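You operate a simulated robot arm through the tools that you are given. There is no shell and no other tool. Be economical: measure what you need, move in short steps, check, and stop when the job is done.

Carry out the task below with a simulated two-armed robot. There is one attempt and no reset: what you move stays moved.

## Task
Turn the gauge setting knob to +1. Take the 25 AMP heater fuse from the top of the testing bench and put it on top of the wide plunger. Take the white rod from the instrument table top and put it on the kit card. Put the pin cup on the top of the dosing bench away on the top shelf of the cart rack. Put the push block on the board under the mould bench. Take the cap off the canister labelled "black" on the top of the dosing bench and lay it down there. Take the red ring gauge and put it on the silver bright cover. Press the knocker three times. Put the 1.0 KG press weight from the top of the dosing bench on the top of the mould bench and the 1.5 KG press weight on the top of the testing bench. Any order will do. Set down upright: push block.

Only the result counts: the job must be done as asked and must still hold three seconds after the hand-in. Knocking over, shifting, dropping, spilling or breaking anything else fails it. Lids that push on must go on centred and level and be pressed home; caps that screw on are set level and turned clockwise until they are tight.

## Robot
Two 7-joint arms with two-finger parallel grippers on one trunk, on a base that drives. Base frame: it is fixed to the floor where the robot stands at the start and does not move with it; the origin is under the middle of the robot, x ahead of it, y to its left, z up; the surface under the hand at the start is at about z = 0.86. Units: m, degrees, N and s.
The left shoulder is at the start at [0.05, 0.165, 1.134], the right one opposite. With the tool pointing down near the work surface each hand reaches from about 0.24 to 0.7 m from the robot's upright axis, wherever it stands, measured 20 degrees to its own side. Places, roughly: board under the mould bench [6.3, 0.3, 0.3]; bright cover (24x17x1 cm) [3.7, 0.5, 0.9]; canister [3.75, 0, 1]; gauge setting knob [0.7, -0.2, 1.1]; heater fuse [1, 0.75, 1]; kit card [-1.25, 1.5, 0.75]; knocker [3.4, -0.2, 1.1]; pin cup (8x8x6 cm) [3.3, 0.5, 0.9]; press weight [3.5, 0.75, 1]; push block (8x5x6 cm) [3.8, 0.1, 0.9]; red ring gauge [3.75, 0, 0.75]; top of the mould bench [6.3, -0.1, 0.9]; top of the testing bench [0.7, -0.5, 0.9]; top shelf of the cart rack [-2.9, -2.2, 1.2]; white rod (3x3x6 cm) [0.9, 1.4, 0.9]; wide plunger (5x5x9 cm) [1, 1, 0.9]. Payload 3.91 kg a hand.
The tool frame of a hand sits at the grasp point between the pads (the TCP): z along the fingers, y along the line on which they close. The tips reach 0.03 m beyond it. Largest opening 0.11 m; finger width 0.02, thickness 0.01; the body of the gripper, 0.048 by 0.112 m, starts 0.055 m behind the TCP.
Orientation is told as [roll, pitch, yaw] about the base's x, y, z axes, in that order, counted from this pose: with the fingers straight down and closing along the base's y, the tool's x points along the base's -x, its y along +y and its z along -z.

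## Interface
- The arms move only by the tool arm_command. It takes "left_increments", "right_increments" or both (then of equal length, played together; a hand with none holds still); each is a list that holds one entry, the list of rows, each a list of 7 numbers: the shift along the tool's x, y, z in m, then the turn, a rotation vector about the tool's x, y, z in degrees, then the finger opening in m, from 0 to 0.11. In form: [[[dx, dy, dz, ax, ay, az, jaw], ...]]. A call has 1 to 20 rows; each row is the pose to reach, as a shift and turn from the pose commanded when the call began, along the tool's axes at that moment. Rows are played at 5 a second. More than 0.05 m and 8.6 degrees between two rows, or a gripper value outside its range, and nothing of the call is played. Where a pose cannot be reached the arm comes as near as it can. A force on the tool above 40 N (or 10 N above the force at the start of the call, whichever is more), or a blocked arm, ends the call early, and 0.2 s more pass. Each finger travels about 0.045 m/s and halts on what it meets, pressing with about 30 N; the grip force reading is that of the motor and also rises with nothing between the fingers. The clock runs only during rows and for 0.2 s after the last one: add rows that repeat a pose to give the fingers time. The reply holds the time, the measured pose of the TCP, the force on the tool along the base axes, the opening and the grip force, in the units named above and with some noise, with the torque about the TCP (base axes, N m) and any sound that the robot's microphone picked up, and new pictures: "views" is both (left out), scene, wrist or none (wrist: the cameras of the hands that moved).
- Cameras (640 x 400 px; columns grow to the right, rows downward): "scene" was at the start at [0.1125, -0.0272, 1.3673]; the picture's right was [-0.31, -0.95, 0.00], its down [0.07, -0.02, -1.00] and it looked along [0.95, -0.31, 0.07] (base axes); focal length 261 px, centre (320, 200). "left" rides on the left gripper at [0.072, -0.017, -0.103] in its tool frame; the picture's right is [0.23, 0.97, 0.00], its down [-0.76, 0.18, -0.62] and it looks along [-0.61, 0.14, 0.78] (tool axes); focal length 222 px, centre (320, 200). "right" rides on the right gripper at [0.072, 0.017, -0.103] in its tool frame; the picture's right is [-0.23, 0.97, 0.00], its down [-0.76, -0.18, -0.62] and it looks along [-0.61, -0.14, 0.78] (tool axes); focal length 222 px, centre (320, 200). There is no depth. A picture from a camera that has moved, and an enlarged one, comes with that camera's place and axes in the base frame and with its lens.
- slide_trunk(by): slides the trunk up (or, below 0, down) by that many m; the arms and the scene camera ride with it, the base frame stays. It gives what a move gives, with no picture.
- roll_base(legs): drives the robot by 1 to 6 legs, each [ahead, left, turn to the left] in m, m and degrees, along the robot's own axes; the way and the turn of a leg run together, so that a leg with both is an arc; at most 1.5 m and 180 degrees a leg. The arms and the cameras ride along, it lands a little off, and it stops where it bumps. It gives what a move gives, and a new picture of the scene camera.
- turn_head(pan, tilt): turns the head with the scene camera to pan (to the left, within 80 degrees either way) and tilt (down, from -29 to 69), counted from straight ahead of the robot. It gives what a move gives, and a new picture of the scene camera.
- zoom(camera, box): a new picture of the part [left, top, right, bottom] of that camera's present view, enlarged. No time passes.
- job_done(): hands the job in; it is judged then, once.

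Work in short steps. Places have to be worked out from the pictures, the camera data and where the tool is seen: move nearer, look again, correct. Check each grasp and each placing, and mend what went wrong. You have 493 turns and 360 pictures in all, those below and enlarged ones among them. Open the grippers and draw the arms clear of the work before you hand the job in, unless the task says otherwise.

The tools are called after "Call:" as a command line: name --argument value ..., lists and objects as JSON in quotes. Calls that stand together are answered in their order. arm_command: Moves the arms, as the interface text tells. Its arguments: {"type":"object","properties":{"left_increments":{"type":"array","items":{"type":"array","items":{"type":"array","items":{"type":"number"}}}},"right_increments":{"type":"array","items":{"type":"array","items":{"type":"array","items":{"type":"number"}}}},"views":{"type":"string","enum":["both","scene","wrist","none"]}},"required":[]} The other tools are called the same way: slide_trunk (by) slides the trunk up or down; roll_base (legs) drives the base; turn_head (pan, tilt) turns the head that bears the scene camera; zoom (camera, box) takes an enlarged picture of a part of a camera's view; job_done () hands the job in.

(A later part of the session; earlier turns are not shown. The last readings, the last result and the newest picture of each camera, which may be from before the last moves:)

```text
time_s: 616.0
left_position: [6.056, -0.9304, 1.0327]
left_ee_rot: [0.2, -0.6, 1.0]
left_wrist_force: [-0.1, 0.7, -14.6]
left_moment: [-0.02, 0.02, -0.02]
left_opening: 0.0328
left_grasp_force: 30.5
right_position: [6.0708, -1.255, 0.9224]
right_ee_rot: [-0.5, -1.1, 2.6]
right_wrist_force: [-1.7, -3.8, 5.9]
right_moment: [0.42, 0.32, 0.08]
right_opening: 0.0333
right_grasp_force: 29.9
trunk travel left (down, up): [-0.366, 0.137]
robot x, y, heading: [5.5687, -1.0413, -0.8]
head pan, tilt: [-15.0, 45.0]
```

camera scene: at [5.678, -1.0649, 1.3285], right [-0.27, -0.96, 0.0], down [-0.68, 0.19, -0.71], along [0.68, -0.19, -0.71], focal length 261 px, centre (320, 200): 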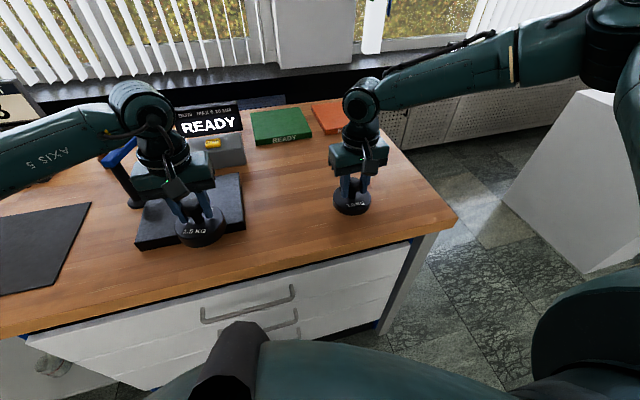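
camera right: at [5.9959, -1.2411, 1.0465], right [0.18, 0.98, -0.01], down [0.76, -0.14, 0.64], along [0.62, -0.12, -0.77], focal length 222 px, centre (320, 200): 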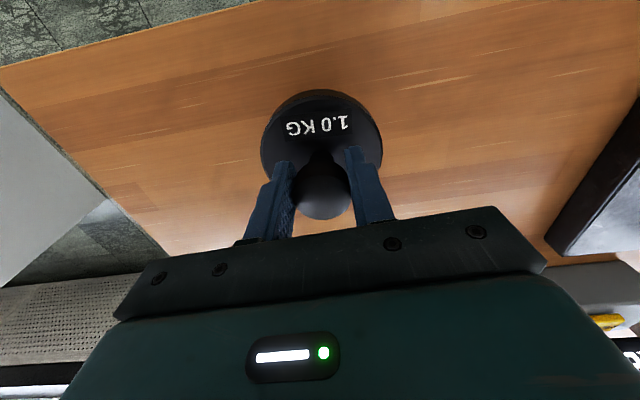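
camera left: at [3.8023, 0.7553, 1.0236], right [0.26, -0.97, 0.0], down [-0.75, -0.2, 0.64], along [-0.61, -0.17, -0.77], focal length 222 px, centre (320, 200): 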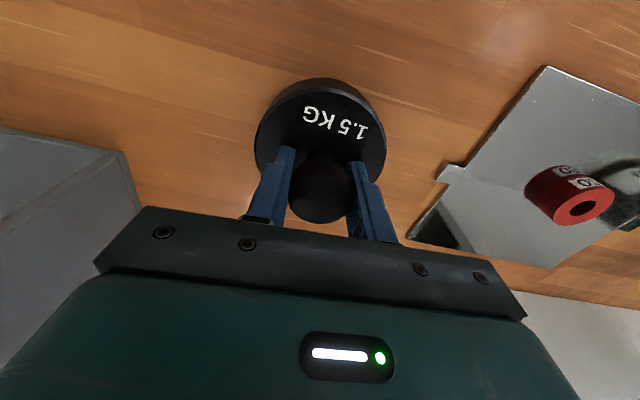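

Contact (force changed from −10 to +6). Release and raise.

Call:
arm_command --right_increments '[[[0, 0, 0, 0, 0, 0, 0.04], [0, 0, 0, 0, 0, 0, 0.06], [0, 0, 0, 0, 0, 0, 0.06], [0, 0, -0.03, 0, 0, 0, 0.06], [0, 0, -0.07, 0, 0, 0, 0.06]]]' --views "none"

Call:
slide_trunk --by 0.12

Call:
roll_base --legs '[[-0.6, 0, 0]]'

```text
time_s: 617.2
left_position: [6.0565, -0.9308, 1.0326]
left_ee_rot: [0.3, -0.7, 1.0]
left_wrist_force: [-0.5, -0.2, -14.3]
left_moment: [-0.01, -0.02, -0.01]
left_opening: 0.0327
left_grasp_force: 30.0
right_position: [6.0689, -1.2558, 0.989]
right_ee_rot: [-0.6, -0.9, 2.7]
right_wrist_force: [-0.8, -1.1, 0.4]
right_moment: [-0.02, -0.02, -0.01]
right_opening: 0.0599
right_grasp_force: 0.1
trunk travel left (down, up): [-0.366, 0.137]
robot x, y, heading: [5.5715, -1.0412, -0.7]
head pan, tilt: [-15.0, 45.0]
```

```text
time_s: 618.7
left_position: [6.0578, -0.9315, 1.1521]
left_ee_rot: [0.1, -0.7, 1.1]
left_wrist_force: [-0.6, -1.2, -14.9]
left_moment: [-0.04, -0.02, 0.02]
left_opening: 0.0328
left_grasp_force: 30.1
right_position: [6.0703, -1.2559, 1.1086]
right_ee_rot: [-0.5, -0.8, 2.6]
right_wrist_force: [-0.2, -0.5, -0.2]
right_moment: [0.01, -0.02, -0.02]
right_opening: 0.06
right_grasp_force: 0.1
trunk travel left (down, up): [-0.486, 0.017]
robot x, y, heading: [5.5692, -1.042, -1.2]
head pan, tilt: [-15.0, 45.0]
```

```text
time_s: 622.1
left_position: [5.4514, -0.9205, 1.1522]
left_ee_rot: [0.2, -0.7, 1.3]
left_wrist_force: [-0.1, 0.2, -13.9]
left_moment: [-0.01, -0.01, 0.01]
left_opening: 0.0329
left_grasp_force: 30.7
right_position: [5.4651, -1.2467, 1.1076]
right_ee_rot: [-0.5, -0.9, 2.9]
right_wrist_force: [-0.1, -0.4, 0.1]
right_moment: [-0.01, -0.03, 0.02]
right_opening: 0.0601
right_grasp_force: 0.0
trunk travel left (down, up): [-0.486, 0.017]
robot x, y, heading: [4.9614, -1.0342, -0.8]
head pan, tilt: [-15.0, 45.0]
camera scene: at [5.072, -1.056, 1.4216], right [-0.27, -0.96, 0.0], down [-0.68, 0.19, -0.71], along [0.68, -0.19, -0.71], focal length 261 px, centre (320, 200)
```

scene: 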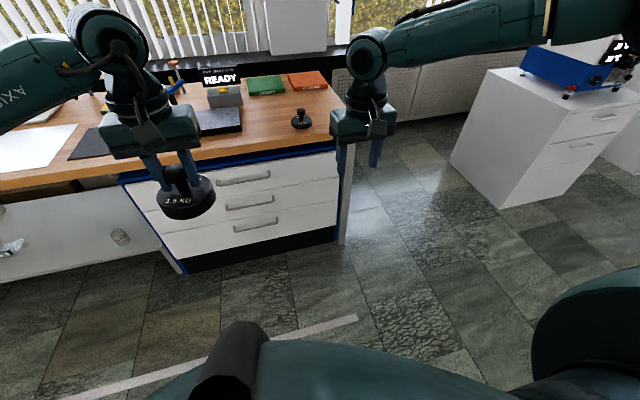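

1.0 KG is on the mould bench. Now drive round to the west aisle with the 1.5 KG weight.

Call:
roll_base --legs '[[0, -1.2, 1], [-1.3, 0, 0], [-1.27, 0, 0]]'

Call:
roll_base --legs '[[0, 1.4, 0], [0, 1.2, 0]]'

```text
time_s: 645.1
left_position: [2.8994, -2.2234, 1.152]
left_ee_rot: [0.2, -0.7, 4.6]
left_wrist_force: [0.5, -0.1, -14.9]
left_moment: [-0.02, -0.02, -0.01]
left_opening: 0.0327
left_grasp_force: 30.3
right_position: [2.933, -2.547, 1.1083]
right_ee_rot: [-0.4, -0.9, 6.1]
right_wrist_force: [-0.2, 0.4, 0.6]
right_moment: [0.02, 0.04, -0.02]
right_opening: 0.0601
right_grasp_force: 0.1
trunk travel left (down, up): [-0.486, 0.017]
robot x, y, heading: [2.4202, -2.3663, 3.0]
head pan, tilt: [-15.0, 45.0]
camera scene: at [2.5296, -2.3805, 1.4216], right [-0.21, -0.98, 0.0], down [-0.69, 0.15, -0.71], along [0.69, -0.15, -0.71], focal length 261 px, centre (320, 200)
```

scene: 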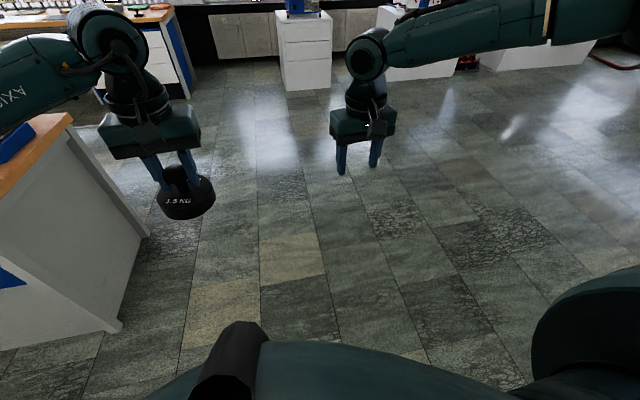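

```text
time_s: 668.0
left_position: [2.8001, 0.3826, 1.1521]
left_ee_rot: [0.3, -0.8, 3.2]
left_wrist_force: [-0.1, 0.4, -14.5]
left_moment: [0.0, -0.01, -0.04]
left_opening: 0.033
left_grasp_force: 30.7
right_position: [2.8269, 0.0578, 1.1096]
right_ee_rot: [-0.5, -0.9, 4.9]
right_wrist_force: [0.3, 0.1, -0.6]
right_moment: [-0.01, 0.02, 0.0]
right_opening: 0.0602
right_grasp_force: 0.3
trunk travel left (down, up): [-0.486, 0.017]
robot x, y, heading: [2.3186, 0.2544, 1.5]
head pan, tilt: [-15.0, 45.0]
camera scene: at [2.4269, 0.2322, 1.4216], right [-0.23, -0.97, 0.0], down [-0.69, 0.17, -0.71], along [0.69, -0.17, -0.71], focal length 261 px, centre (320, 200)
```

scene: 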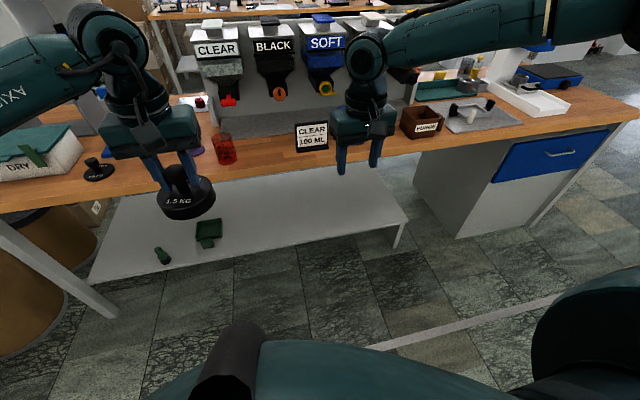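

Pin cup (purple) at about [3.345,0.515]. Move so the right hand can reach it.

Call:
roll_base --legs '[[0, 0.43, -1.5], [0.45, 0, 0]]'

Call:
turn_head --pan -10 --tilt 50

```text
time_s: 674.7
left_position: [3.2433, 0.8056, 1.1519]
left_ee_rot: [0.3, -0.6, 2.0]
left_wrist_force: [0.1, 1.1, -15.8]
left_moment: [-0.02, 0.0, -0.01]
left_opening: 0.0328
left_grasp_force: 29.8
right_position: [3.2622, 0.4787, 1.1089]
right_ee_rot: [-0.4, -0.8, 3.6]
right_wrist_force: [-0.1, -0.6, -0.1]
right_moment: [-0.02, 0.01, 0.0]
right_opening: 0.0601
right_grasp_force: 0.1
trunk travel left (down, up): [-0.486, 0.017]
robot x, y, heading: [2.7559, 0.6899, 0.1]
head pan, tilt: [-15.0, 45.0]
camera scene: at [2.8671, 0.6648, 1.4215], right [-0.26, -0.97, 0.0], down [-0.68, 0.18, -0.71], along [0.68, -0.18, -0.71], focal length 261 px, centre (320, 200)
```

scene: 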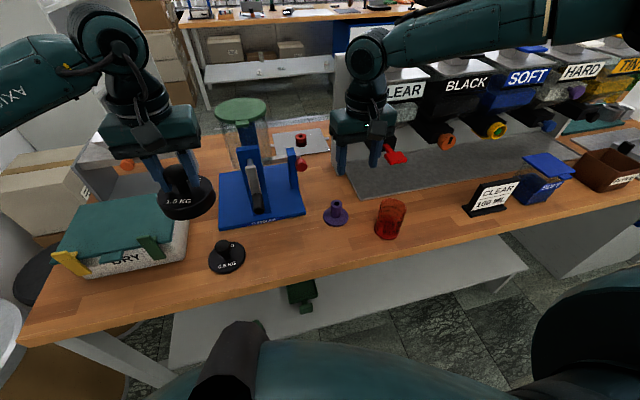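

```text
time_s: 675.4
left_position: [3.2439, 0.805, 1.1516]
left_ee_rot: [0.3, -0.6, 2.0]
left_wrist_force: [-0.9, -0.6, -15.2]
left_moment: [-0.01, 0.03, 0.01]
left_opening: 0.033
left_grasp_force: 30.5
right_position: [3.2623, 0.4811, 1.1085]
right_ee_rot: [-0.5, -0.8, 3.7]
right_wrist_force: [0.1, 0.2, -0.8]
right_moment: [0.01, -0.03, -0.01]
right_opening: 0.06
right_grasp_force: 0.0
trunk travel left (down, up): [-0.486, 0.017]
robot x, y, heading: [2.7583, 0.6846, 0.1]
head pan, tilt: [-10.0, 50.0]
camera scene: at [2.864, 0.6725, 1.4147], right [-0.17, -0.98, 0.0], down [-0.76, 0.13, -0.64], along [0.63, -0.11, -0.77], focal length 261 px, centre (320, 200)
```

scene: 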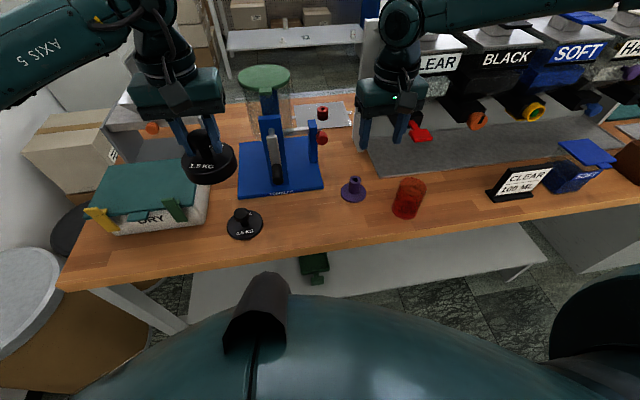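

Call:
zoom --camera "scene" --box '[320, 160, 440, 235]'

Call:
arm_command --right_increments '[[[-0.028, 0.01, 0.02, 0, 0, 0, 0.06], [-0.055, 0.02, 0.05, 0, 0, 0, 0.06], [-0.055, 0.02, 0.08, 0, 0, 0, 0.06], [-0.055, 0.02, 0.08, 0, 0, 0, 0.06]]]' --views "wrist"

```text
5.33 times, centred on (380, 198) of scene
camera zoom: at [2.864, 0.6725, 1.4147], right [-0.17, -0.98, 0.0], down [-0.76, 0.13, -0.64], along [0.63, -0.11, -0.77], focal length 1390 px, centre (0, 213)
```

zoom: 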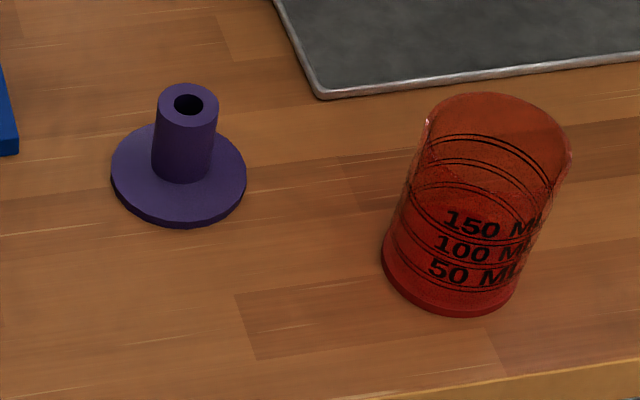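

```text
time_s: 676.4
left_position: [3.2441, 0.805, 1.1524]
left_ee_rot: [0.2, -0.6, 2.0]
left_wrist_force: [0.5, -0.2, -14.5]
left_moment: [0.01, -0.01, 0.0]
left_opening: 0.0331
left_grasp_force: 30.6
right_position: [3.2772, 0.4721, 1.0524]
right_ee_rot: [-0.5, -0.9, 3.5]
right_wrist_force: [0.0, 0.0, -0.5]
right_moment: [0.0, -0.02, -0.03]
right_opening: 0.0598
right_grasp_force: 0.0
right hand out of reach, approached as far as the arm can: row 1, 2, 3, 4
trunk travel left (down, up): [-0.486, 0.017]
robot x, y, heading: [2.759, 0.682, 0.1]
head pan, tilt: [-10.0, 50.0]
camera right: at [3.2032, 0.4853, 1.1527], right [0.17, 0.99, 0.0], down [0.76, -0.12, 0.64], along [0.63, -0.11, -0.77], focal length 222 px, centre (320, 200)
```

right: 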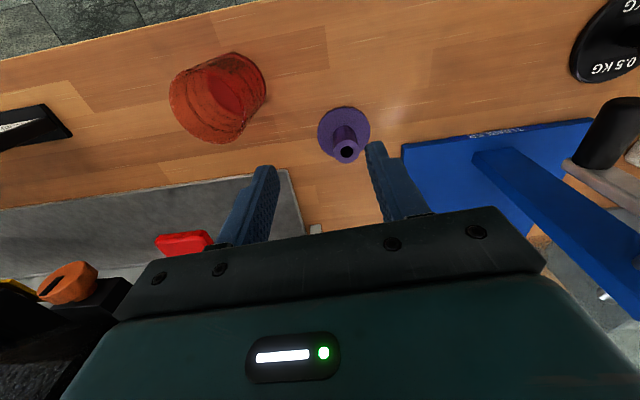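

Purple is the pin cup (8 cm base). The arm is at its limit; move the base 4 cm ahead and 3 cm left.

Call:
roll_base --legs '[[0.045, 0.028, 0]]'

Call:
arm_command --right_increments '[[[0, 0, 0, 0, 0, 0, 0.06]]]' --views "wrist"

```text
time_s: 677.3
left_position: [3.2884, 0.8336, 1.1506]
left_ee_rot: [0.2, -0.6, 1.9]
left_wrist_force: [1.2, -0.7, -15.3]
left_moment: [0.02, 0.01, 0.0]
left_opening: 0.0328
left_grasp_force: 30.3
right_position: [3.3237, 0.5012, 1.0516]
right_ee_rot: [-0.5, -0.8, 3.6]
right_wrist_force: [0.1, 0.9, 0.7]
right_moment: [0.0, 0.05, -0.02]
right_opening: 0.0601
right_grasp_force: 0.1
trunk travel left (down, up): [-0.486, 0.017]
robot x, y, heading: [2.8002, 0.7172, 0.3]
head pan, tilt: [-10.0, 50.0]
camera scene: at [2.9097, 0.7015, 1.4146], right [-0.17, -0.99, 0.0], down [-0.76, 0.13, -0.64], along [0.63, -0.11, -0.77], focal length 261 px, centre (320, 200)
```

scene: 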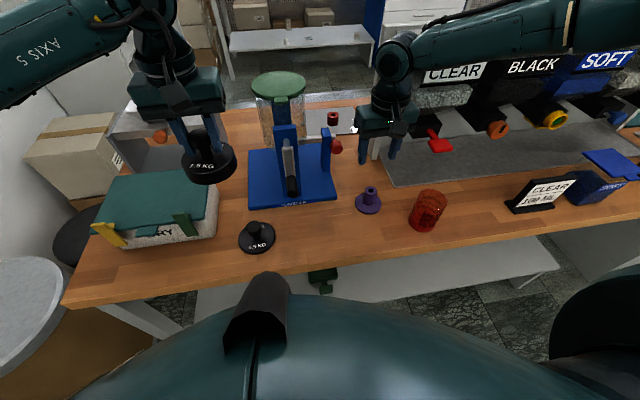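

```text
time_s: 677.7
left_position: [3.2883, 0.8348, 1.1513]
left_ee_rot: [0.2, -0.5, 2.0]
left_wrist_force: [-0.6, -0.3, -14.4]
left_moment: [-0.03, -0.03, 0.0]
left_opening: 0.0327
left_grasp_force: 30.0
right_position: [3.3219, 0.5007, 1.0526]
right_ee_rot: [-0.5, -0.8, 3.7]
right_wrist_force: [-0.3, 0.0, -0.7]
right_moment: [0.03, -0.02, -0.01]
right_opening: 0.0601
right_grasp_force: 0.2
trunk travel left (down, up): [-0.486, 0.017]
robot x, y, heading: [2.8, 0.7139, 0.1]
head pan, tilt: [-10.0, 50.0]
camera right: at [3.248, 0.5138, 1.1529], right [0.16, 0.99, 0.0], down [0.76, -0.12, 0.64], along [0.63, -0.11, -0.77], focal length 222 px, centre (320, 200)
```

right: 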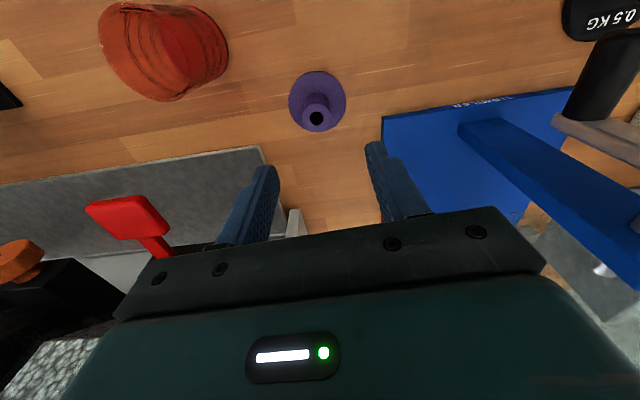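

Cup axis ≈[3.334,0.4935]. Raise and pull back the left hand (with the weight) first, since I'll lower with the trunk.

Call:
arm_command --left_increments '[[[0.03, 0, -0.03, 0, 0, 0, 0], [0.06, 0, -0.06, 0, 0, 0, 0], [0.09, 0, -0.09, 0, 0, 0, 0], [0.12, 0, -0.12, 0, 0, 0, 0]]]' --views "none"

Call:
roll_base --legs '[[0.012, -0.007, 0]]'

Call:
slide_trunk --by -0.09

Call:
arm_command --right_increments '[[[0, 0, 0, 0, 0, 0, 0.06]]]' --views "wrist"

```text
time_s: 678.7
left_position: [3.1666, 0.8291, 1.2728]
left_ee_rot: [0.4, -0.7, 2.0]
left_wrist_force: [-0.8, -0.4, -14.1]
left_moment: [0.0, 0.0, -0.01]
left_opening: 0.0328
left_grasp_force: 30.2
right_position: [3.322, 0.5002, 1.0535]
right_ee_rot: [-0.5, -1.0, 3.8]
right_wrist_force: [-1.0, 0.1, 0.3]
right_moment: [-0.02, -0.03, 0.01]
right_opening: 0.0599
right_grasp_force: 0.1
trunk travel left (down, up): [-0.486, 0.017]
robot x, y, heading: [2.8024, 0.7153, 0.3]
head pan, tilt: [-10.0, 50.0]
```

```text
time_s: 679.5
left_position: [3.1793, 0.8225, 1.27]
left_ee_rot: [0.2, -0.7, 2.0]
left_wrist_force: [0.7, 0.3, -14.9]
left_moment: [0.03, 0.0, 0.02]
left_opening: 0.0329
left_grasp_force: 30.3
right_position: [3.3336, 0.4938, 1.0517]
right_ee_rot: [-0.5, -1.0, 3.8]
right_wrist_force: [0.3, 0.2, 0.0]
right_moment: [0.02, 0.01, 0.03]
right_opening: 0.0602
right_grasp_force: 0.0
trunk travel left (down, up): [-0.486, 0.017]
robot x, y, heading: [2.8142, 0.7058, 0.0]
head pan, tilt: [-10.0, 50.0]
camera scene: at [2.9198, 0.6941, 1.4147], right [-0.17, -0.99, 0.0], down [-0.76, 0.13, -0.64], along [0.63, -0.11, -0.77], focal length 261 px, centre (320, 200)
```

scene: 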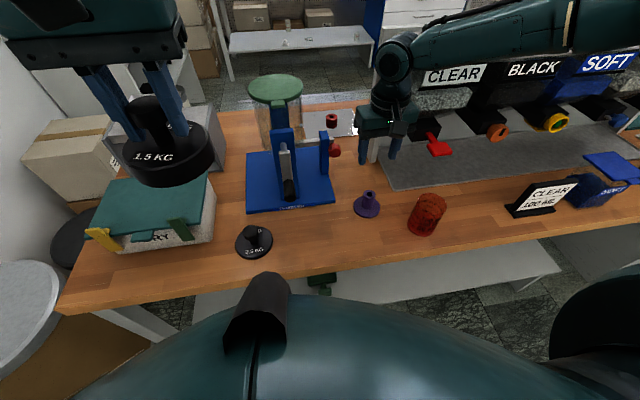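

```text
time_s: 680.7
left_position: [3.1808, 0.8218, 1.1816]
left_ee_rot: [0.2, -0.6, 2.0]
left_wrist_force: [-0.5, -0.1, -14.0]
left_moment: [0.0, 0.01, 0.02]
left_opening: 0.0327
left_grasp_force: 30.3
right_position: [3.3352, 0.494, 0.9633]
right_ee_rot: [-0.5, -1.0, 3.6]
right_wrist_force: [1.0, -0.2, 0.9]
right_moment: [0.02, -0.02, 0.0]
right_opening: 0.06
right_grasp_force: 0.1
trunk travel left (down, up): [-0.396, 0.107]
robot x, y, heading: [2.8162, 0.7073, 0.2]
head pan, tilt: [-10.0, 50.0]
```

```text
time_s: 681.1
left_position: [3.1806, 0.8215, 1.1813]
left_ee_rot: [0.2, -0.6, 2.0]
left_wrist_force: [-1.1, -0.5, -14.5]
left_moment: [0.0, 0.02, -0.01]
left_opening: 0.033
left_grasp_force: 30.1
right_position: [3.3346, 0.4949, 0.9621]
right_ee_rot: [-0.5, -1.0, 3.7]
right_wrist_force: [-0.1, 0.4, -0.3]
right_moment: [-0.02, 0.02, -0.02]
right_opening: 0.0603
right_grasp_force: 0.1
trunk travel left (down, up): [-0.396, 0.107]
robot x, y, heading: [2.814, 0.7034, 0.0]
head pan, tilt: [-10.0, 50.0]
camera right: at [3.2597, 0.5073, 1.0631], right [0.16, 0.99, 0.0], down [0.76, -0.12, 0.64], along [0.63, -0.11, -0.77], focal length 222 px, centre (320, 200)
```

right: 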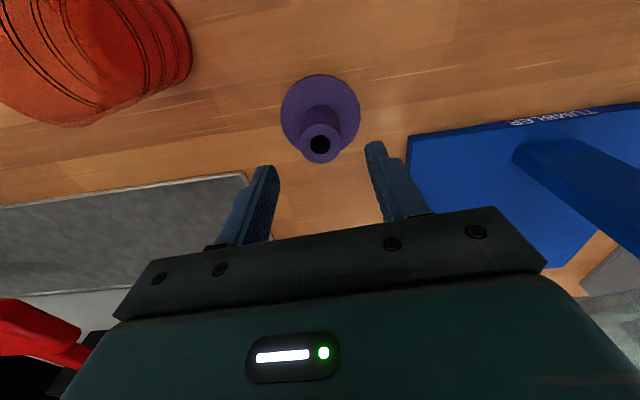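

Aligned. Lower 5.7 cm and close on the tube.

Call:
slide_trunk --by -0.057

Call:
arm_command --right_increments '[[[0, 0, 0, 0, 0, 0, 0.04], [0, 0, 0, 0, 0, 0, 0.02], [0, 0, 0, 0, 0, 0, 0.0], [0, 0, 0, 0, 0, 0, 0.0]]]' --views "wrist"

```text
time_s: 682.1
left_position: [3.1801, 0.8221, 1.1235]
left_ee_rot: [0.3, -0.6, 2.0]
left_wrist_force: [-0.4, -0.3, -14.7]
left_moment: [0.0, -0.02, -0.02]
left_opening: 0.0329
left_grasp_force: 30.0
right_position: [3.3339, 0.4939, 0.9063]
right_ee_rot: [-0.5, -1.0, 3.7]
right_wrist_force: [0.2, -0.6, -0.1]
right_moment: [-0.03, 0.04, 0.01]
right_opening: 0.0599
right_grasp_force: 0.1
trunk travel left (down, up): [-0.339, 0.164]
robot x, y, heading: [2.8099, 0.7069, 0.3]
head pan, tilt: [-10.0, 50.0]
```

```text
time_s: 683.1
left_position: [3.1801, 0.8232, 1.1246]
left_ee_rot: [0.2, -0.6, 2.1]
left_wrist_force: [-0.2, 0.6, -15.4]
left_moment: [0.02, 0.03, 0.02]
left_opening: 0.0332
left_grasp_force: 30.2
right_position: [3.3339, 0.4946, 0.9052]
right_ee_rot: [-0.6, -0.9, 3.8]
right_wrist_force: [-0.1, 0.3, 2.1]
right_moment: [0.15, 0.07, 0.01]
right_opening: 0.0289
right_grasp_force: 30.1
trunk travel left (down, up): [-0.339, 0.164]
robot x, y, heading: [2.8178, 0.7042, 0.2]
head pan, tilt: [-10.0, 50.0]
camera right: at [3.2595, 0.5073, 1.0062], right [0.16, 0.99, 0.0], down [0.76, -0.12, 0.64], along [0.63, -0.11, -0.77], focal length 222 px, centre (320, 200)
```

right: 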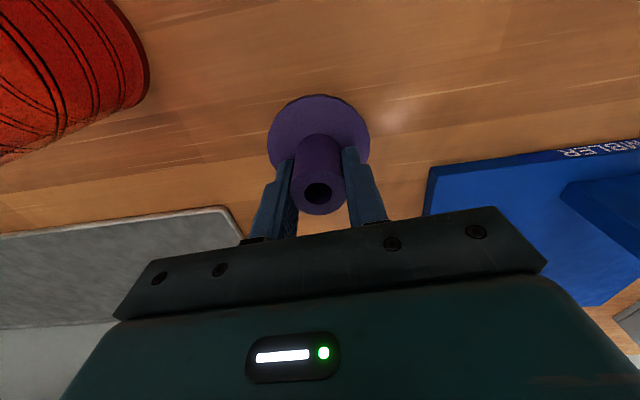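

Picture budget is getting short, so I'll work more by readings. Better plan: leave the cup standing here, first place the weight (left) and fetch the rod (right), then take the cup with the left. Release the cup and rise.

Call:
arm_command --right_increments '[[[0, 0, 0, 0, 0, 0, 0.04], [0, 0, 0, 0, 0, 0, 0.06], [0, 0, 0, 0, 0, 0, 0.06]]]' --views "none"

Call:
slide_trunk --by 0.16

```text
time_s: 683.9
left_position: [3.1806, 0.8219, 1.1246]
left_ee_rot: [0.4, -0.5, 2.0]
left_wrist_force: [0.2, -0.3, -14.9]
left_moment: [0.03, 0.02, 0.05]
left_opening: 0.0328
left_grasp_force: 29.4
right_position: [3.3332, 0.4931, 0.9053]
right_ee_rot: [-0.4, -0.9, 3.7]
right_wrist_force: [0.1, 0.8, -0.8]
right_moment: [0.03, 0.0, -0.01]
right_opening: 0.0602
right_grasp_force: 0.1
trunk travel left (down, up): [-0.339, 0.164]
robot x, y, heading: [2.8141, 0.7047, -0.1]
head pan, tilt: [-10.0, 50.0]
```

```text
time_s: 685.7
left_position: [3.1804, 0.8221, 1.284]
left_ee_rot: [0.4, -0.6, 2.0]
left_wrist_force: [0.5, 0.8, -14.5]
left_moment: [0.0, 0.02, 0.0]
left_opening: 0.0331
left_grasp_force: 29.8
right_position: [3.3335, 0.494, 1.0658]
right_ee_rot: [-0.6, -0.9, 3.6]
right_wrist_force: [0.0, -0.1, -0.6]
right_moment: [0.0, -0.01, -0.01]
right_opening: 0.06
right_grasp_force: 0.0
trunk travel left (down, up): [-0.499, 0.004]
robot x, y, heading: [2.816, 0.7073, 0.1]
head pan, tilt: [-10.0, 50.0]
```

Drive to the back of the testing bench in one go.

Call:
roll_base --legs '[[-0.45, 0, 0], [0, 0, 90], [0, 0, 90], [0, -0.3, 0], [0.94, 0, 0]]'

```text
time_s: 703.4
left_position: [1.0565, 0.8933, 1.2857]
left_ee_rot: [0.3, -0.7, -178.1]
left_wrist_force: [0.5, -0.3, -15.4]
left_moment: [0.0, 0.0, 0.0]
left_opening: 0.033
left_grasp_force: 30.3
right_position: [0.9031, 1.2227, 1.0653]
right_ee_rot: [-0.5, -0.8, -176.4]
right_wrist_force: [0.3, -0.7, 0.0]
right_moment: [-0.05, 0.0, 0.03]
right_opening: 0.0599
right_grasp_force: 0.1
trunk travel left (down, up): [-0.499, 0.004]
robot x, y, heading: [1.4225, 1.0084, -179.9]
head pan, tilt: [-10.0, 50.0]
camera scene: at [1.3162, 1.0207, 1.4277], right [0.17, 0.98, 0.0], down [0.76, -0.13, -0.64], along [-0.63, 0.11, -0.77], focal length 261 px, centre (320, 200)
```

scene: 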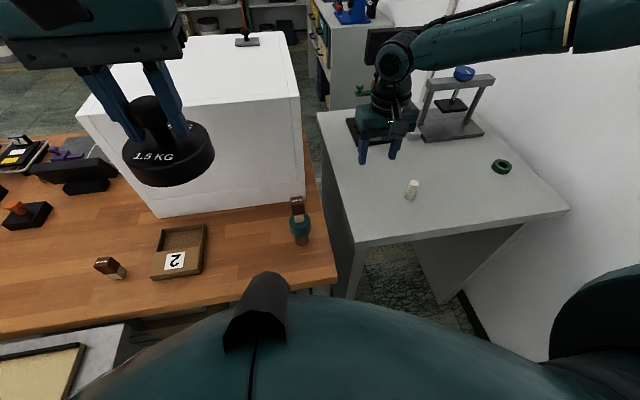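

Clear view: rod at [0.887,1.350]; free spot for the weight between tray and plunger, [0.97,0.905]. Lower the weight there (by readings).

Call:
arm_command --left_increments '[[[-0.04, -0.007, 0, 0, 0, 0, 0], [-0.0865, -0.0146, 0, 0, 0, 0, 0], [-0.0865, -0.0146, 0.045, 0, 0, 0, 0], [-0.0865, -0.0146, 0.09, 0, 0, 0, 0], [-0.0865, -0.0146, 0.135, 0, 0, 0, 0], [-0.0865, -0.0146, 0.18, 0, 0, 0, 0], [-0.0865, -0.0146, 0.225, 0, 0, 0, 0], [-0.0865, -0.0146, 0.27, 0, 0, 0, 0], [-0.0865, -0.0146, 0.31, 0, 0, 0, 0], [-0.0865, -0.0146, 0.34, 0, 0, 0, 0], [-0.0865, -0.0146, 0.34, 0, 0, 0, 0]]]' --views "none"

```text
time_s: 705.8
left_position: [0.9652, 0.9027, 0.9455]
left_ee_rot: [0.3, -0.5, -178.0]
left_wrist_force: [-0.5, -0.1, -15.0]
left_moment: [-0.01, -0.03, -0.02]
left_opening: 0.0325
left_grasp_force: 30.1
right_position: [0.9024, 1.2222, 1.0658]
right_ee_rot: [-0.6, -0.8, -176.5]
right_wrist_force: [-0.2, 0.5, 0.4]
right_moment: [-0.01, 0.0, 0.01]
right_opening: 0.06
right_grasp_force: 0.0
trunk travel left (down, up): [-0.499, 0.004]
robot x, y, heading: [1.4216, 1.0058, -180.3]
head pan, tilt: [-10.0, 50.0]
```

Lower in small steps until contact.

Call:
arm_command --left_increments '[[[0, 0, 0.012, 0, 0, 0, 0], [0, 0, 0.018, 0, 0, 0, 0], [0, 0, 0.021, 0, 0, 0, 0], [0, 0, 0.024, 0, 0, 0, 0], [0, 0, 0.026, 0, 0, 0, 0], [0, 0, 0.028, 0, 0, 0, 0]]]' --views "none"

```text
time_s: 707.2
left_position: [0.9635, 0.9046, 0.9207]
left_ee_rot: [0.1, -1.0, -178.1]
left_wrist_force: [-0.6, -8.1, 20.8]
left_moment: [0.24, 0.04, -0.03]
left_opening: 0.0327
left_grasp_force: 30.3
right_position: [0.9049, 1.2214, 1.068]
right_ee_rot: [-0.6, -1.1, -176.5]
right_wrist_force: [0.4, 0.1, 0.5]
right_moment: [-0.01, -0.01, 0.01]
right_opening: 0.0599
right_grasp_force: 0.1
trunk travel left (down, up): [-0.499, 0.004]
robot x, y, heading: [1.421, 1.0071, -180.1]
head pan, tilt: [-10.0, 50.0]
```

On the bench. Release and raise the left; meanwhile bring the right above the rod.

Call:
arm_command --left_increments '[[[0, 0, -0.005, 0, 0, 0, 0.02], [0, 0, -0.005, 0, 0, 0, 0.045], [0, 0, -0.005, 0, 0, 0, 0.06], [0, 0, -0.005, 0, 0, 0, 0.06], [0, 0, -0.045, 0, 0, 0, 0.06], [0, 0, -0.09, 0, 0, 0, 0.06], [0, 0, -0.135, 0, 0, 0, 0.06], [0, 0, -0.18, 0, 0, 0, 0.06], [0, 0, -0.22, 0, 0, 0, 0.06]]]' --right_increments '[[[0, 0, 0, 0, 0, 0, 0.07], [-0.002, -0.03, 0, 0, 0, 0, 0.07], [-0.004, -0.06, 0, 0, 0, 0, 0.07], [-0.006, -0.09, 0, 0, 0, 0, 0.07], [-0.008, -0.128, 0, 0, 0, 0, 0.07], [-0.008, -0.128, 0.03, 0, 0, 0, 0.07], [-0.008, -0.128, 0.06, 0, 0, 0, 0.07], [-0.008, -0.128, 0.09, 0, 0, 0, 0.07], [-0.008, -0.128, 0.09, 0, 0, 0, 0.07]]]' --views "none"

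```text
time_s: 709.2
left_position: [0.9673, 0.9046, 1.1377]
left_ee_rot: [0.3, -0.7, -178.2]
left_wrist_force: [-0.7, -0.5, -0.1]
left_moment: [0.01, -0.03, 0.0]
left_opening: 0.0601
left_grasp_force: 0.1
right_position: [0.8953, 1.3513, 0.9859]
right_ee_rot: [-0.5, -1.1, -176.4]
right_wrist_force: [0.3, 0.3, 0.5]
right_moment: [0.03, 0.0, 0.01]
right_opening: 0.07
right_grasp_force: 0.0
right hand out of reach, approached as far as the arm can: row 8, 9
trunk travel left (down, up): [-0.499, 0.004]
robot x, y, heading: [1.424, 1.0061, -179.9]
head pan, tilt: [-10.0, 50.0]
```

Use the trunk to lower the right hand around the rod, then close and read the opening (rod ≈3 cm).

Call:
slide_trunk --by -0.084

Call:
arm_command --right_increments '[[[-0.006, 0, 0, 0, 0, 0, 0.07], [-0.006, 0, 0, 0, 0, 0, 0.05], [-0.006, 0, 0, 0, 0, 0, 0.03], [-0.006, 0, 0, 0, 0, 0, 0.01], [-0.006, 0, 0, 0, 0, 0, 0.01]]]' --views "none"

```text
time_s: 710.4
left_position: [0.966, 0.906, 1.0536]
left_ee_rot: [0.2, -0.7, -178.2]
left_wrist_force: [0.6, 0.4, 0.4]
left_moment: [0.0, 0.01, 0.03]
left_opening: 0.06
left_grasp_force: 0.1
right_position: [0.8956, 1.3517, 0.9013]
right_ee_rot: [-0.5, -1.1, -176.5]
right_wrist_force: [0.0, 0.2, -1.0]
right_moment: [0.02, 0.02, -0.02]
right_opening: 0.0696
right_grasp_force: 0.1
trunk travel left (down, up): [-0.415, 0.088]
robot x, y, heading: [1.4223, 1.0112, -180.0]
head pan, tilt: [-10.0, 50.0]
```

```text
time_s: 711.6
left_position: [0.9664, 0.9051, 1.0527]
left_ee_rot: [0.3, -0.7, -178.1]
left_wrist_force: [0.1, -0.6, -0.4]
left_moment: [0.0, -0.03, -0.01]
left_opening: 0.0602
left_grasp_force: 0.1
right_position: [0.8926, 1.351, 0.9041]
right_ee_rot: [-0.4, -1.1, -176.5]
right_wrist_force: [0.0, -0.7, -0.1]
right_moment: [0.0, 0.01, 0.02]
right_opening: 0.0223
right_grasp_force: 30.5
right hand out of reach, approached as far as the arm can: row 1, 2, 3, 4, 5
trunk travel left (down, up): [-0.415, 0.088]
robot x, y, heading: [1.425, 1.0058, -180.2]
head pan, tilt: [-10.0, 50.0]
```

Gripped at 2.2 cm, stable. Lift with the trunk.

Call:
slide_trunk --by 0.085

Call:
arm_command --right_increments '[[[0, 0, -0.03, 0, 0, 0, 0.0], [0.03, 0.02, -0.06, 0, 0, 0, 0.0], [0.06, 0.04, -0.08, 0, 0, 0, 0.0]]]' --left_increments '[[[0, 0, -0.03, 0, 0, 0, 0.07], [0.02, 0, -0.06, 0, 0, 0, 0.07], [0.04, 0, -0.08, 0, 0, 0, 0.07]]]' --views "none"

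```text
time_s: 712.9
left_position: [0.9663, 0.9058, 1.1372]
left_ee_rot: [0.4, -0.6, -178.1]
left_wrist_force: [-0.1, -0.3, 0.6]
left_moment: [-0.04, -0.02, -0.01]
left_opening: 0.0598
left_grasp_force: 0.0
right_position: [0.8929, 1.3505, 0.9894]
right_ee_rot: [-0.4, -1.2, -176.7]
right_wrist_force: [0.2, -0.2, 0.2]
right_moment: [-0.01, -0.01, 0.03]
right_opening: 0.0227
right_grasp_force: 29.7
trunk travel left (down, up): [-0.5, 0.003]
robot x, y, heading: [1.4255, 1.0075, -179.7]
head pan, tilt: [-10.0, 50.0]
```

```text
time_s: 713.6
left_position: [1.0074, 0.9074, 1.2202]
left_ee_rot: [0.2, -0.7, -178.1]
left_wrist_force: [-0.5, -0.2, 0.1]
left_moment: [0.01, 0.02, -0.01]
left_opening: 0.0701
left_grasp_force: 0.0
right_position: [0.9574, 1.3129, 1.0706]
right_ee_rot: [-0.6, -1.1, -176.5]
right_wrist_force: [0.0, -0.3, 0.1]
right_moment: [-0.02, 0.02, 0.01]
right_opening: 0.0225
right_grasp_force: 30.0
trunk travel left (down, up): [-0.5, 0.003]
robot x, y, heading: [1.4228, 1.0072, -180.2]
head pan, tilt: [-10.0, 50.0]
```

Rod secured. Raise the right a bit more, then drive to the cup for the left hand.

Call:
arm_command --right_increments '[[[0.03, 0.02, -0.03, 0, 0, 0, 0.0], [0.06, 0.04, -0.06, 0, 0, 0, 0.0], [0.08, 0.06, -0.09, 0, 0, 0, 0.0]]]' --views "none"

Call:
roll_base --legs '[[-0.95, 0, 0], [0, 0.45, 0], [0, 0, 90], [0, 0, 90], [0, -0.27, 0], [0.42, 0, 0]]'

```text
time_s: 714.5
left_position: [1.008, 0.9064, 1.219]
left_ee_rot: [0.2, -0.8, -178.1]
left_wrist_force: [1.0, 0.9, 0.7]
left_moment: [0.0, 0.01, 0.01]
left_opening: 0.0699
left_grasp_force: 0.1
right_position: [1.0458, 1.2573, 1.1546]
right_ee_rot: [-0.5, -1.1, -176.5]
right_wrist_force: [0.4, -0.7, -0.3]
right_moment: [0.02, -0.03, -0.01]
right_opening: 0.0226
right_grasp_force: 29.5
trunk travel left (down, up): [-0.5, 0.003]
robot x, y, heading: [1.4235, 1.0094, -180.0]
head pan, tilt: [-10.0, 50.0]
```

```text
time_s: 736.0
left_position: [3.224, 0.3908, 1.2199]
left_ee_rot: [0.3, -0.7, 2.4]
left_wrist_force: [-1.0, -0.1, -0.2]
left_moment: [0.0, 0.02, 0.04]
left_opening: 0.0698
left_grasp_force: 0.0
right_position: [3.191, 0.0391, 1.1534]
right_ee_rot: [-0.3, -1.1, 4.1]
right_wrist_force: [1.1, 0.2, -0.9]
right_moment: [0.02, 0.02, -0.03]
right_opening: 0.0226
right_grasp_force: 29.9
trunk travel left (down, up): [-0.5, 0.003]
robot x, y, heading: [2.8087, 0.2861, 0.5]
head pan, tilt: [-10.0, 50.0]
camera scene: at [2.9139, 0.2734, 1.4288], right [-0.16, -0.99, 0.0], down [-0.76, 0.13, -0.64], along [0.63, -0.11, -0.77], focal length 261 px, centre (320, 200)
```

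scene: 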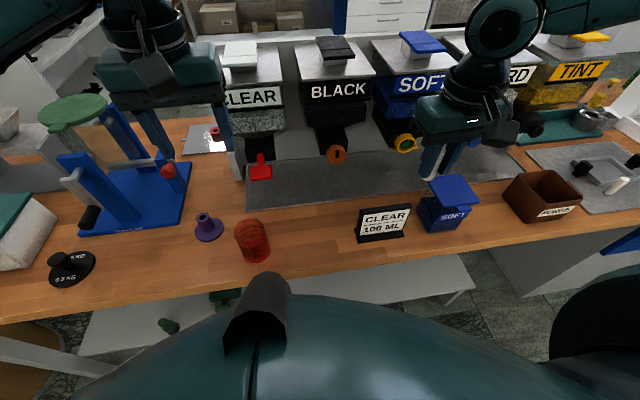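

Cup at [3.334,0.494]. Left hand above it, then down to z≈1.0.

Call:
arm_command --left_increments '[[[-0.035, 0.03, 0, 0, 0, 0, 0.07], [-0.07, 0.06, 0, 0, 0, 0, 0.07], [-0.1, 0.085, 0, 0, 0, 0, 0.07], [-0.114, 0.0983, 0.03, 0, 0, 0, 0.07], [-0.114, 0.0983, 0.075, 0, 0, 0, 0.07], [-0.114, 0.0983, 0.12, 0, 0, 0, 0.07], [-0.114, 0.0983, 0.165, 0, 0, 0, 0.07], [-0.114, 0.0983, 0.21, 0, 0, 0, 0.07], [-0.114, 0.0983, 0.24, 0, 0, 0, 0.07], [-0.114, 0.0983, 0.24, 0, 0, 0, 0.07]]]' --views "none"

```text
time_s: 738.2
left_position: [3.335, 0.4941, 0.9832]
left_ee_rot: [0.3, -0.6, 2.5]
left_wrist_force: [0.1, 0.1, -0.5]
left_moment: [0.02, -0.02, 0.01]
left_opening: 0.07
left_grasp_force: 0.1
right_position: [3.1905, 0.0399, 1.1544]
right_ee_rot: [-0.3, -1.1, 4.1]
right_wrist_force: [-0.2, 0.4, -0.1]
right_moment: [-0.02, 0.02, -0.02]
right_opening: 0.0226
right_grasp_force: 30.4
trunk travel left (down, up): [-0.5, 0.003]
robot x, y, heading: [2.8103, 0.2857, 0.6]
head pan, tilt: [-10.0, 50.0]
```

Call:
arm_command --left_increments '[[[0, 0, 0.03, 0, 0, 0, 0.07], [0, 0, 0.06, 0, 0, 0, 0.07], [0, 0, 0.077, 0, 0, 0, 0.07], [0, 0, 0.077, 0, 0, 0, 0.05], [0, 0, 0.077, 0, 0, 0, 0.03], [0, 0, 0.077, 0, 0, 0, 0.0], [0, 0, 0.077, 0, 0, 0, 0.0]]]' --views "none"

```text
time_s: 739.8
left_position: [3.3358, 0.4959, 0.9057]
left_ee_rot: [0.3, -0.7, 2.5]
left_wrist_force: [0.6, -1.2, 0.2]
left_moment: [-0.07, 0.02, 0.0]
left_opening: 0.0286
left_grasp_force: 30.7
right_position: [3.1906, 0.0398, 1.1541]
right_ee_rot: [-0.4, -1.0, 4.1]
right_wrist_force: [0.5, -0.1, -1.1]
right_moment: [0.01, 0.03, 0.04]
right_opening: 0.0227
right_grasp_force: 29.7
trunk travel left (down, up): [-0.5, 0.003]
robot x, y, heading: [2.8063, 0.283, 0.4]
head pan, tilt: [-10.0, 50.0]
```

Cup gripped (2.86 cm). Lift and pull it back.

Call:
arm_command --left_increments '[[[0, 0, -0.04, 0, 0, 0, 0.0], [0, 0, -0.08, 0, 0, 0, 0.0], [0, 0, -0.12, 0, 0, 0, 0.0], [0.03, 0, -0.16, 0, 0, 0, 0.0], [0.06, 0, -0.2, 0, 0, 0, 0.0], [0.1, -0.01, -0.23, 0, 0, 0, 0.0], [0.14, -0.02, -0.25, 0, 0, 0, 0.0]]]' --views "none"

Call:
roll_base --legs '[[-0.42, 0, 0], [0, -1.5, 0], [0, -1.5, 0], [0, -0.2, 0], [-1.5, 0, 0], [-1.4, 0, 0]]'

```text
refused: row 6 steps farther than a row can; nothing moved
```

```text
time_s: 784.0
left_position: [0.1444, -2.8081, 0.9064]
left_ee_rot: [0.2, -0.7, 2.9]
left_wrist_force: [0.0, 0.7, -0.3]
left_moment: [0.01, -0.07, -0.01]
left_opening: 0.0286
left_grasp_force: 30.1
right_position: [0.0028, -3.2662, 1.1546]
right_ee_rot: [-0.4, -1.1, 4.6]
right_wrist_force: [0.5, 0.1, -0.3]
right_moment: [-0.06, -0.01, -0.01]
right_opening: 0.0226
right_grasp_force: 30.2
trunk travel left (down, up): [-0.5, 0.003]
robot x, y, heading: [-0.3806, -3.0267, 1.2]
head pan, tilt: [-10.0, 50.0]
camera scene: at [-0.2757, -3.0344, 1.4288], right [-0.16, -0.99, 0.0], down [-0.76, 0.12, -0.64], along [0.64, -0.1, -0.77], focal length 261 px, centre (320, 200)
```

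scene: 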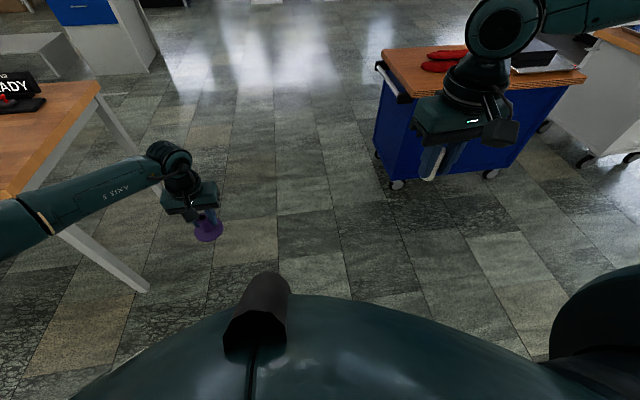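

The arm move was refused but the drive happened; the cup was merely slid back off the bench in the grip (path was clear; it is still held). Now lift it properly, alone.

Call:
arm_command --left_increments '[[[0, 0, -0.04, 0, 0, 0, 0.0], [0, 0, -0.08, 0, 0, 0, 0.0], [0, 0, -0.12, 0, 0, 0, 0.0], [0.02, 0, -0.16, 0, 0, 0, 0.0], [0.04, 0, -0.2, 0, 0, 0, 0.0], [0.07, 0, -0.23, 0, 0, 0, 0.0], [0.1, 0, -0.26, 0, 0, 0, 0.0], [0.12, 0, -0.3, 0, 0, 0, 0.0]]]' --views "none"

```text
time_s: 785.8
left_position: [0.0195, -2.8166, 1.2043]
left_ee_rot: [0.4, -0.8, 2.9]
left_wrist_force: [-0.5, 0.7, -0.9]
left_moment: [0.01, -0.03, -0.02]
left_opening: 0.0289
left_grasp_force: 30.5
right_position: [0.0025, -3.2663, 1.1545]
right_ee_rot: [-0.4, -1.1, 4.7]
right_wrist_force: [0.0, 0.6, -0.5]
right_moment: [0.0, 0.02, -0.01]
right_opening: 0.0228
right_grasp_force: 29.3
trunk travel left (down, up): [-0.5, 0.003]
robot x, y, heading: [-0.3786, -3.0205, 1.3]
head pan, tilt: [-10.0, 50.0]
```

Turn west and approach the rack area.

Call:
roll_base --legs '[[0, 0, 89.5], [0, 0, 89.2], [0, -0.8, 0], [0.8, 0, 0]]'

Call:
turn_head --pan 0 --tilt 14

```text
time_s: 804.7
left_position: [-1.5933, -2.4501, 1.2033]
left_ee_rot: [0.2, -0.7, -176.5]
left_wrist_force: [0.1, 0.3, -1.1]
left_moment: [0.02, 0.01, 0.02]
left_opening: 0.0285
left_grasp_force: 30.3
right_position: [-1.5795, -2.0012, 1.155]
right_ee_rot: [-0.5, -1.1, -174.8]
right_wrist_force: [0.2, 0.6, -0.6]
right_moment: [-0.02, 0.01, 0.03]
right_opening: 0.0227
right_grasp_force: 30.5
trunk travel left (down, up): [-0.5, 0.003]
robot x, y, heading: [-1.1918, -2.2405, -178.5]
head pan, tilt: [-10.0, 50.0]
camera scene: at [-1.2999, -2.23, 1.4288], right [0.15, 0.99, 0.0], down [0.76, -0.11, -0.64], along [-0.64, 0.09, -0.77], focal length 261 px, centre (320, 200)
```

scene: 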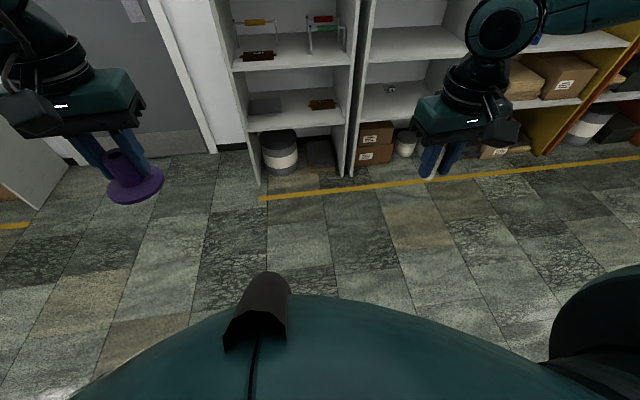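

```text
time_s: 805.7
left_position: [-1.5928, -2.4496, 1.2036]
left_ee_rot: [0.3, -0.8, -176.5]
left_wrist_force: [0.3, 0.1, -1.6]
left_moment: [-0.01, 0.03, 0.01]
left_opening: 0.0287
left_grasp_force: 29.9
right_position: [-1.5801, -2.0007, 1.1542]
right_ee_rot: [-0.4, -1.1, -174.8]
right_wrist_force: [-0.6, -0.3, -0.4]
right_moment: [0.0, -0.02, 0.0]
right_opening: 0.0224
right_grasp_force: 30.0
trunk travel left (down, up): [-0.5, 0.003]
robot x, y, heading: [-1.1953, -2.2404, -178.4]
head pan, tilt: [0.0, 14.0]
camera scene: at [-1.3169, -2.2439, 1.4841], right [-0.03, 1.0, 0.0], down [0.24, 0.01, -0.97], along [-0.97, -0.03, -0.24], focal length 261 px, centre (320, 200)
```

scene: 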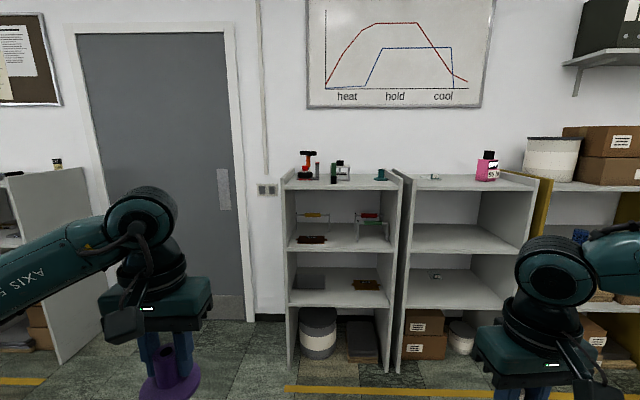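

The gray rack unit is ahead: front x≈-2.70, top z≈1.21, y −2.49…−1.82; front strip near y −2.06 is free. Raise both hands first.

Call:
arm_command --left_increments '[[[0, 0, -0.04, 0, 0, 0, 0.0], [0, 0, -0.08, 0, 0, 0, 0.0], [0, 0, -0.12, 0, 0, 0, 0.0], [0, 0, -0.12, 0, 0, 0, 0.0], [0, 0, -0.12, 0, 0, 0, 0.0]]]' --right_increments '[[[0.01, 0, -0.04, 0, 0, 0, 0.0], [0.03, 0, -0.08, 0, 0, 0, 0.0], [0.05, 0, -0.12, 0, 0, 0, 0.0], [0.07, 0, -0.16, 0, 0, 0, 0.0], [0.09, 0, -0.2, 0, 0, 0, 0.0]]]' --views "none"

```text
time_s: 806.9
left_position: [-1.5902, -2.4494, 1.3255]
left_ee_rot: [0.3, -0.7, -176.5]
left_wrist_force: [-0.7, 1.0, -1.7]
left_moment: [0.01, 0.04, 0.01]
left_opening: 0.0288
left_grasp_force: 30.2
right_position: [-1.4841, -1.9948, 1.3531]
right_ee_rot: [-0.4, -1.2, -174.8]
right_wrist_force: [-0.9, 0.7, -0.9]
right_moment: [0.0, 0.03, -0.02]
right_opening: 0.0226
right_grasp_force: 29.8
trunk travel left (down, up): [-0.5, 0.003]
robot x, y, heading: [-1.1919, -2.2402, -178.2]
head pan, tilt: [0.0, 14.0]
```

Drive in so the cup is over the front part of the rack's top.

Call:
roll_base --legs '[[0, 0, -1.8], [0, -0.38, 0], [1.19, 0, 0]]'

```text
time_s: 816.9
left_position: [-2.7842, -2.0934, 1.325]
left_ee_rot: [0.2, -0.7, -176.4]
left_wrist_force: [0.2, 0.0, -0.9]
left_moment: [0.01, 0.0, 0.02]
left_opening: 0.0288
left_grasp_force: 30.0
right_position: [-2.677, -1.6404, 1.3531]
right_ee_rot: [-0.5, -1.1, -174.8]
right_wrist_force: [-0.9, 0.2, -0.2]
right_moment: [0.02, -0.01, 0.02]
right_opening: 0.0227
right_grasp_force: 29.7
trunk travel left (down, up): [-0.5, 0.003]
robot x, y, heading: [-2.3823, -1.8842, -178.2]
head pan, tilt: [0.0, 14.0]
stopped in leg 3: the robot was blocked; the commanded pose is now the measured one
camera scene: at [-2.5091, -1.8881, 1.4841], right [-0.03, 1.0, 0.0], down [0.24, 0.01, -0.97], along [-0.97, -0.03, -0.24], focal length 261 px, centre (320, 200)
```

scene: 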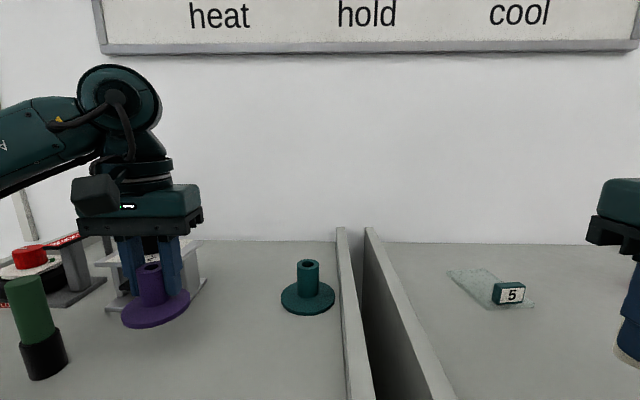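

The landing spot below is bare. Lower the cup until contact.

Call:
arm_command --left_increments '[[[0, 0, 0.03, 0, 0, 0, 0.0], [0, 0, 0.055, 0, 0, 0, 0.0], [0, 0, 0.062, 0, 0, 0, 0.0], [0, 0, 0.068, 0, 0, 0, 0.0], [0, 0, 0.073, 0, 0, 0, 0.0], [0, 0, 0.078, 0, 0, 0, 0.0], [0, 0, 0.083, 0, 0, 0, 0.0], [0, 0, 0.088, 0, 0, 0, 0.0]]]' --views "none"

```text
time_s: 818.2
left_position: [-2.784, -2.0924, 1.2591]
left_ee_rot: [-0.1, -1.5, -176.5]
left_wrist_force: [4.6, 1.6, 15.4]
left_moment: [-0.11, -0.79, 0.09]
left_opening: 0.0285
left_grasp_force: 30.3
right_position: [-2.6774, -1.6376, 1.3526]
right_ee_rot: [-0.4, -1.2, -174.7]
right_wrist_force: [-0.1, -0.2, 0.1]
right_moment: [0.03, -0.03, -0.07]
right_opening: 0.0228
right_grasp_force: 29.8
trunk travel left (down, up): [-0.5, 0.003]
robot x, y, heading: [-2.3855, -1.8803, -178.3]
head pan, tilt: [0.0, 14.0]
stopped in row 6 (left hand): the force on the tool passed its limit at 44 N (the readings are from after the stop); the commanded pose is now the measured one
```

Contact (shelf z≈1.214). Ease, open, raise.

Call:
arm_command --left_increments '[[[0, 0, -0.002, 0, 0, 0, 0.02], [0, 0, -0.002, 0, 0, 0, 0.045], [0, 0, -0.002, 0, 0, 0, 0.06], [0, 0, -0.002, 0, 0, 0, 0.06], [0, 0, -0.03, 0, 0, 0, 0.06], [0, 0, -0.06, 0, 0, 0, 0.06], [0, 0, -0.08, 0, 0, 0, 0.06]]]' --views "none"

```text
time_s: 819.8
left_position: [-2.7832, -2.0924, 1.3348]
left_ee_rot: [0.0, -1.2, -176.5]
left_wrist_force: [0.3, -0.2, -0.3]
left_moment: [-0.03, 0.01, 0.01]
left_opening: 0.0599
left_grasp_force: 0.1
right_position: [-2.6778, -1.639, 1.3521]
right_ee_rot: [-0.5, -1.1, -174.8]
right_wrist_force: [-0.5, 0.2, 0.1]
right_moment: [0.01, 0.0, -0.01]
right_opening: 0.0226
right_grasp_force: 30.0
trunk travel left (down, up): [-0.5, 0.003]
robot x, y, heading: [-2.3843, -1.8831, -178.2]
head pan, tilt: [0.0, 14.0]
```

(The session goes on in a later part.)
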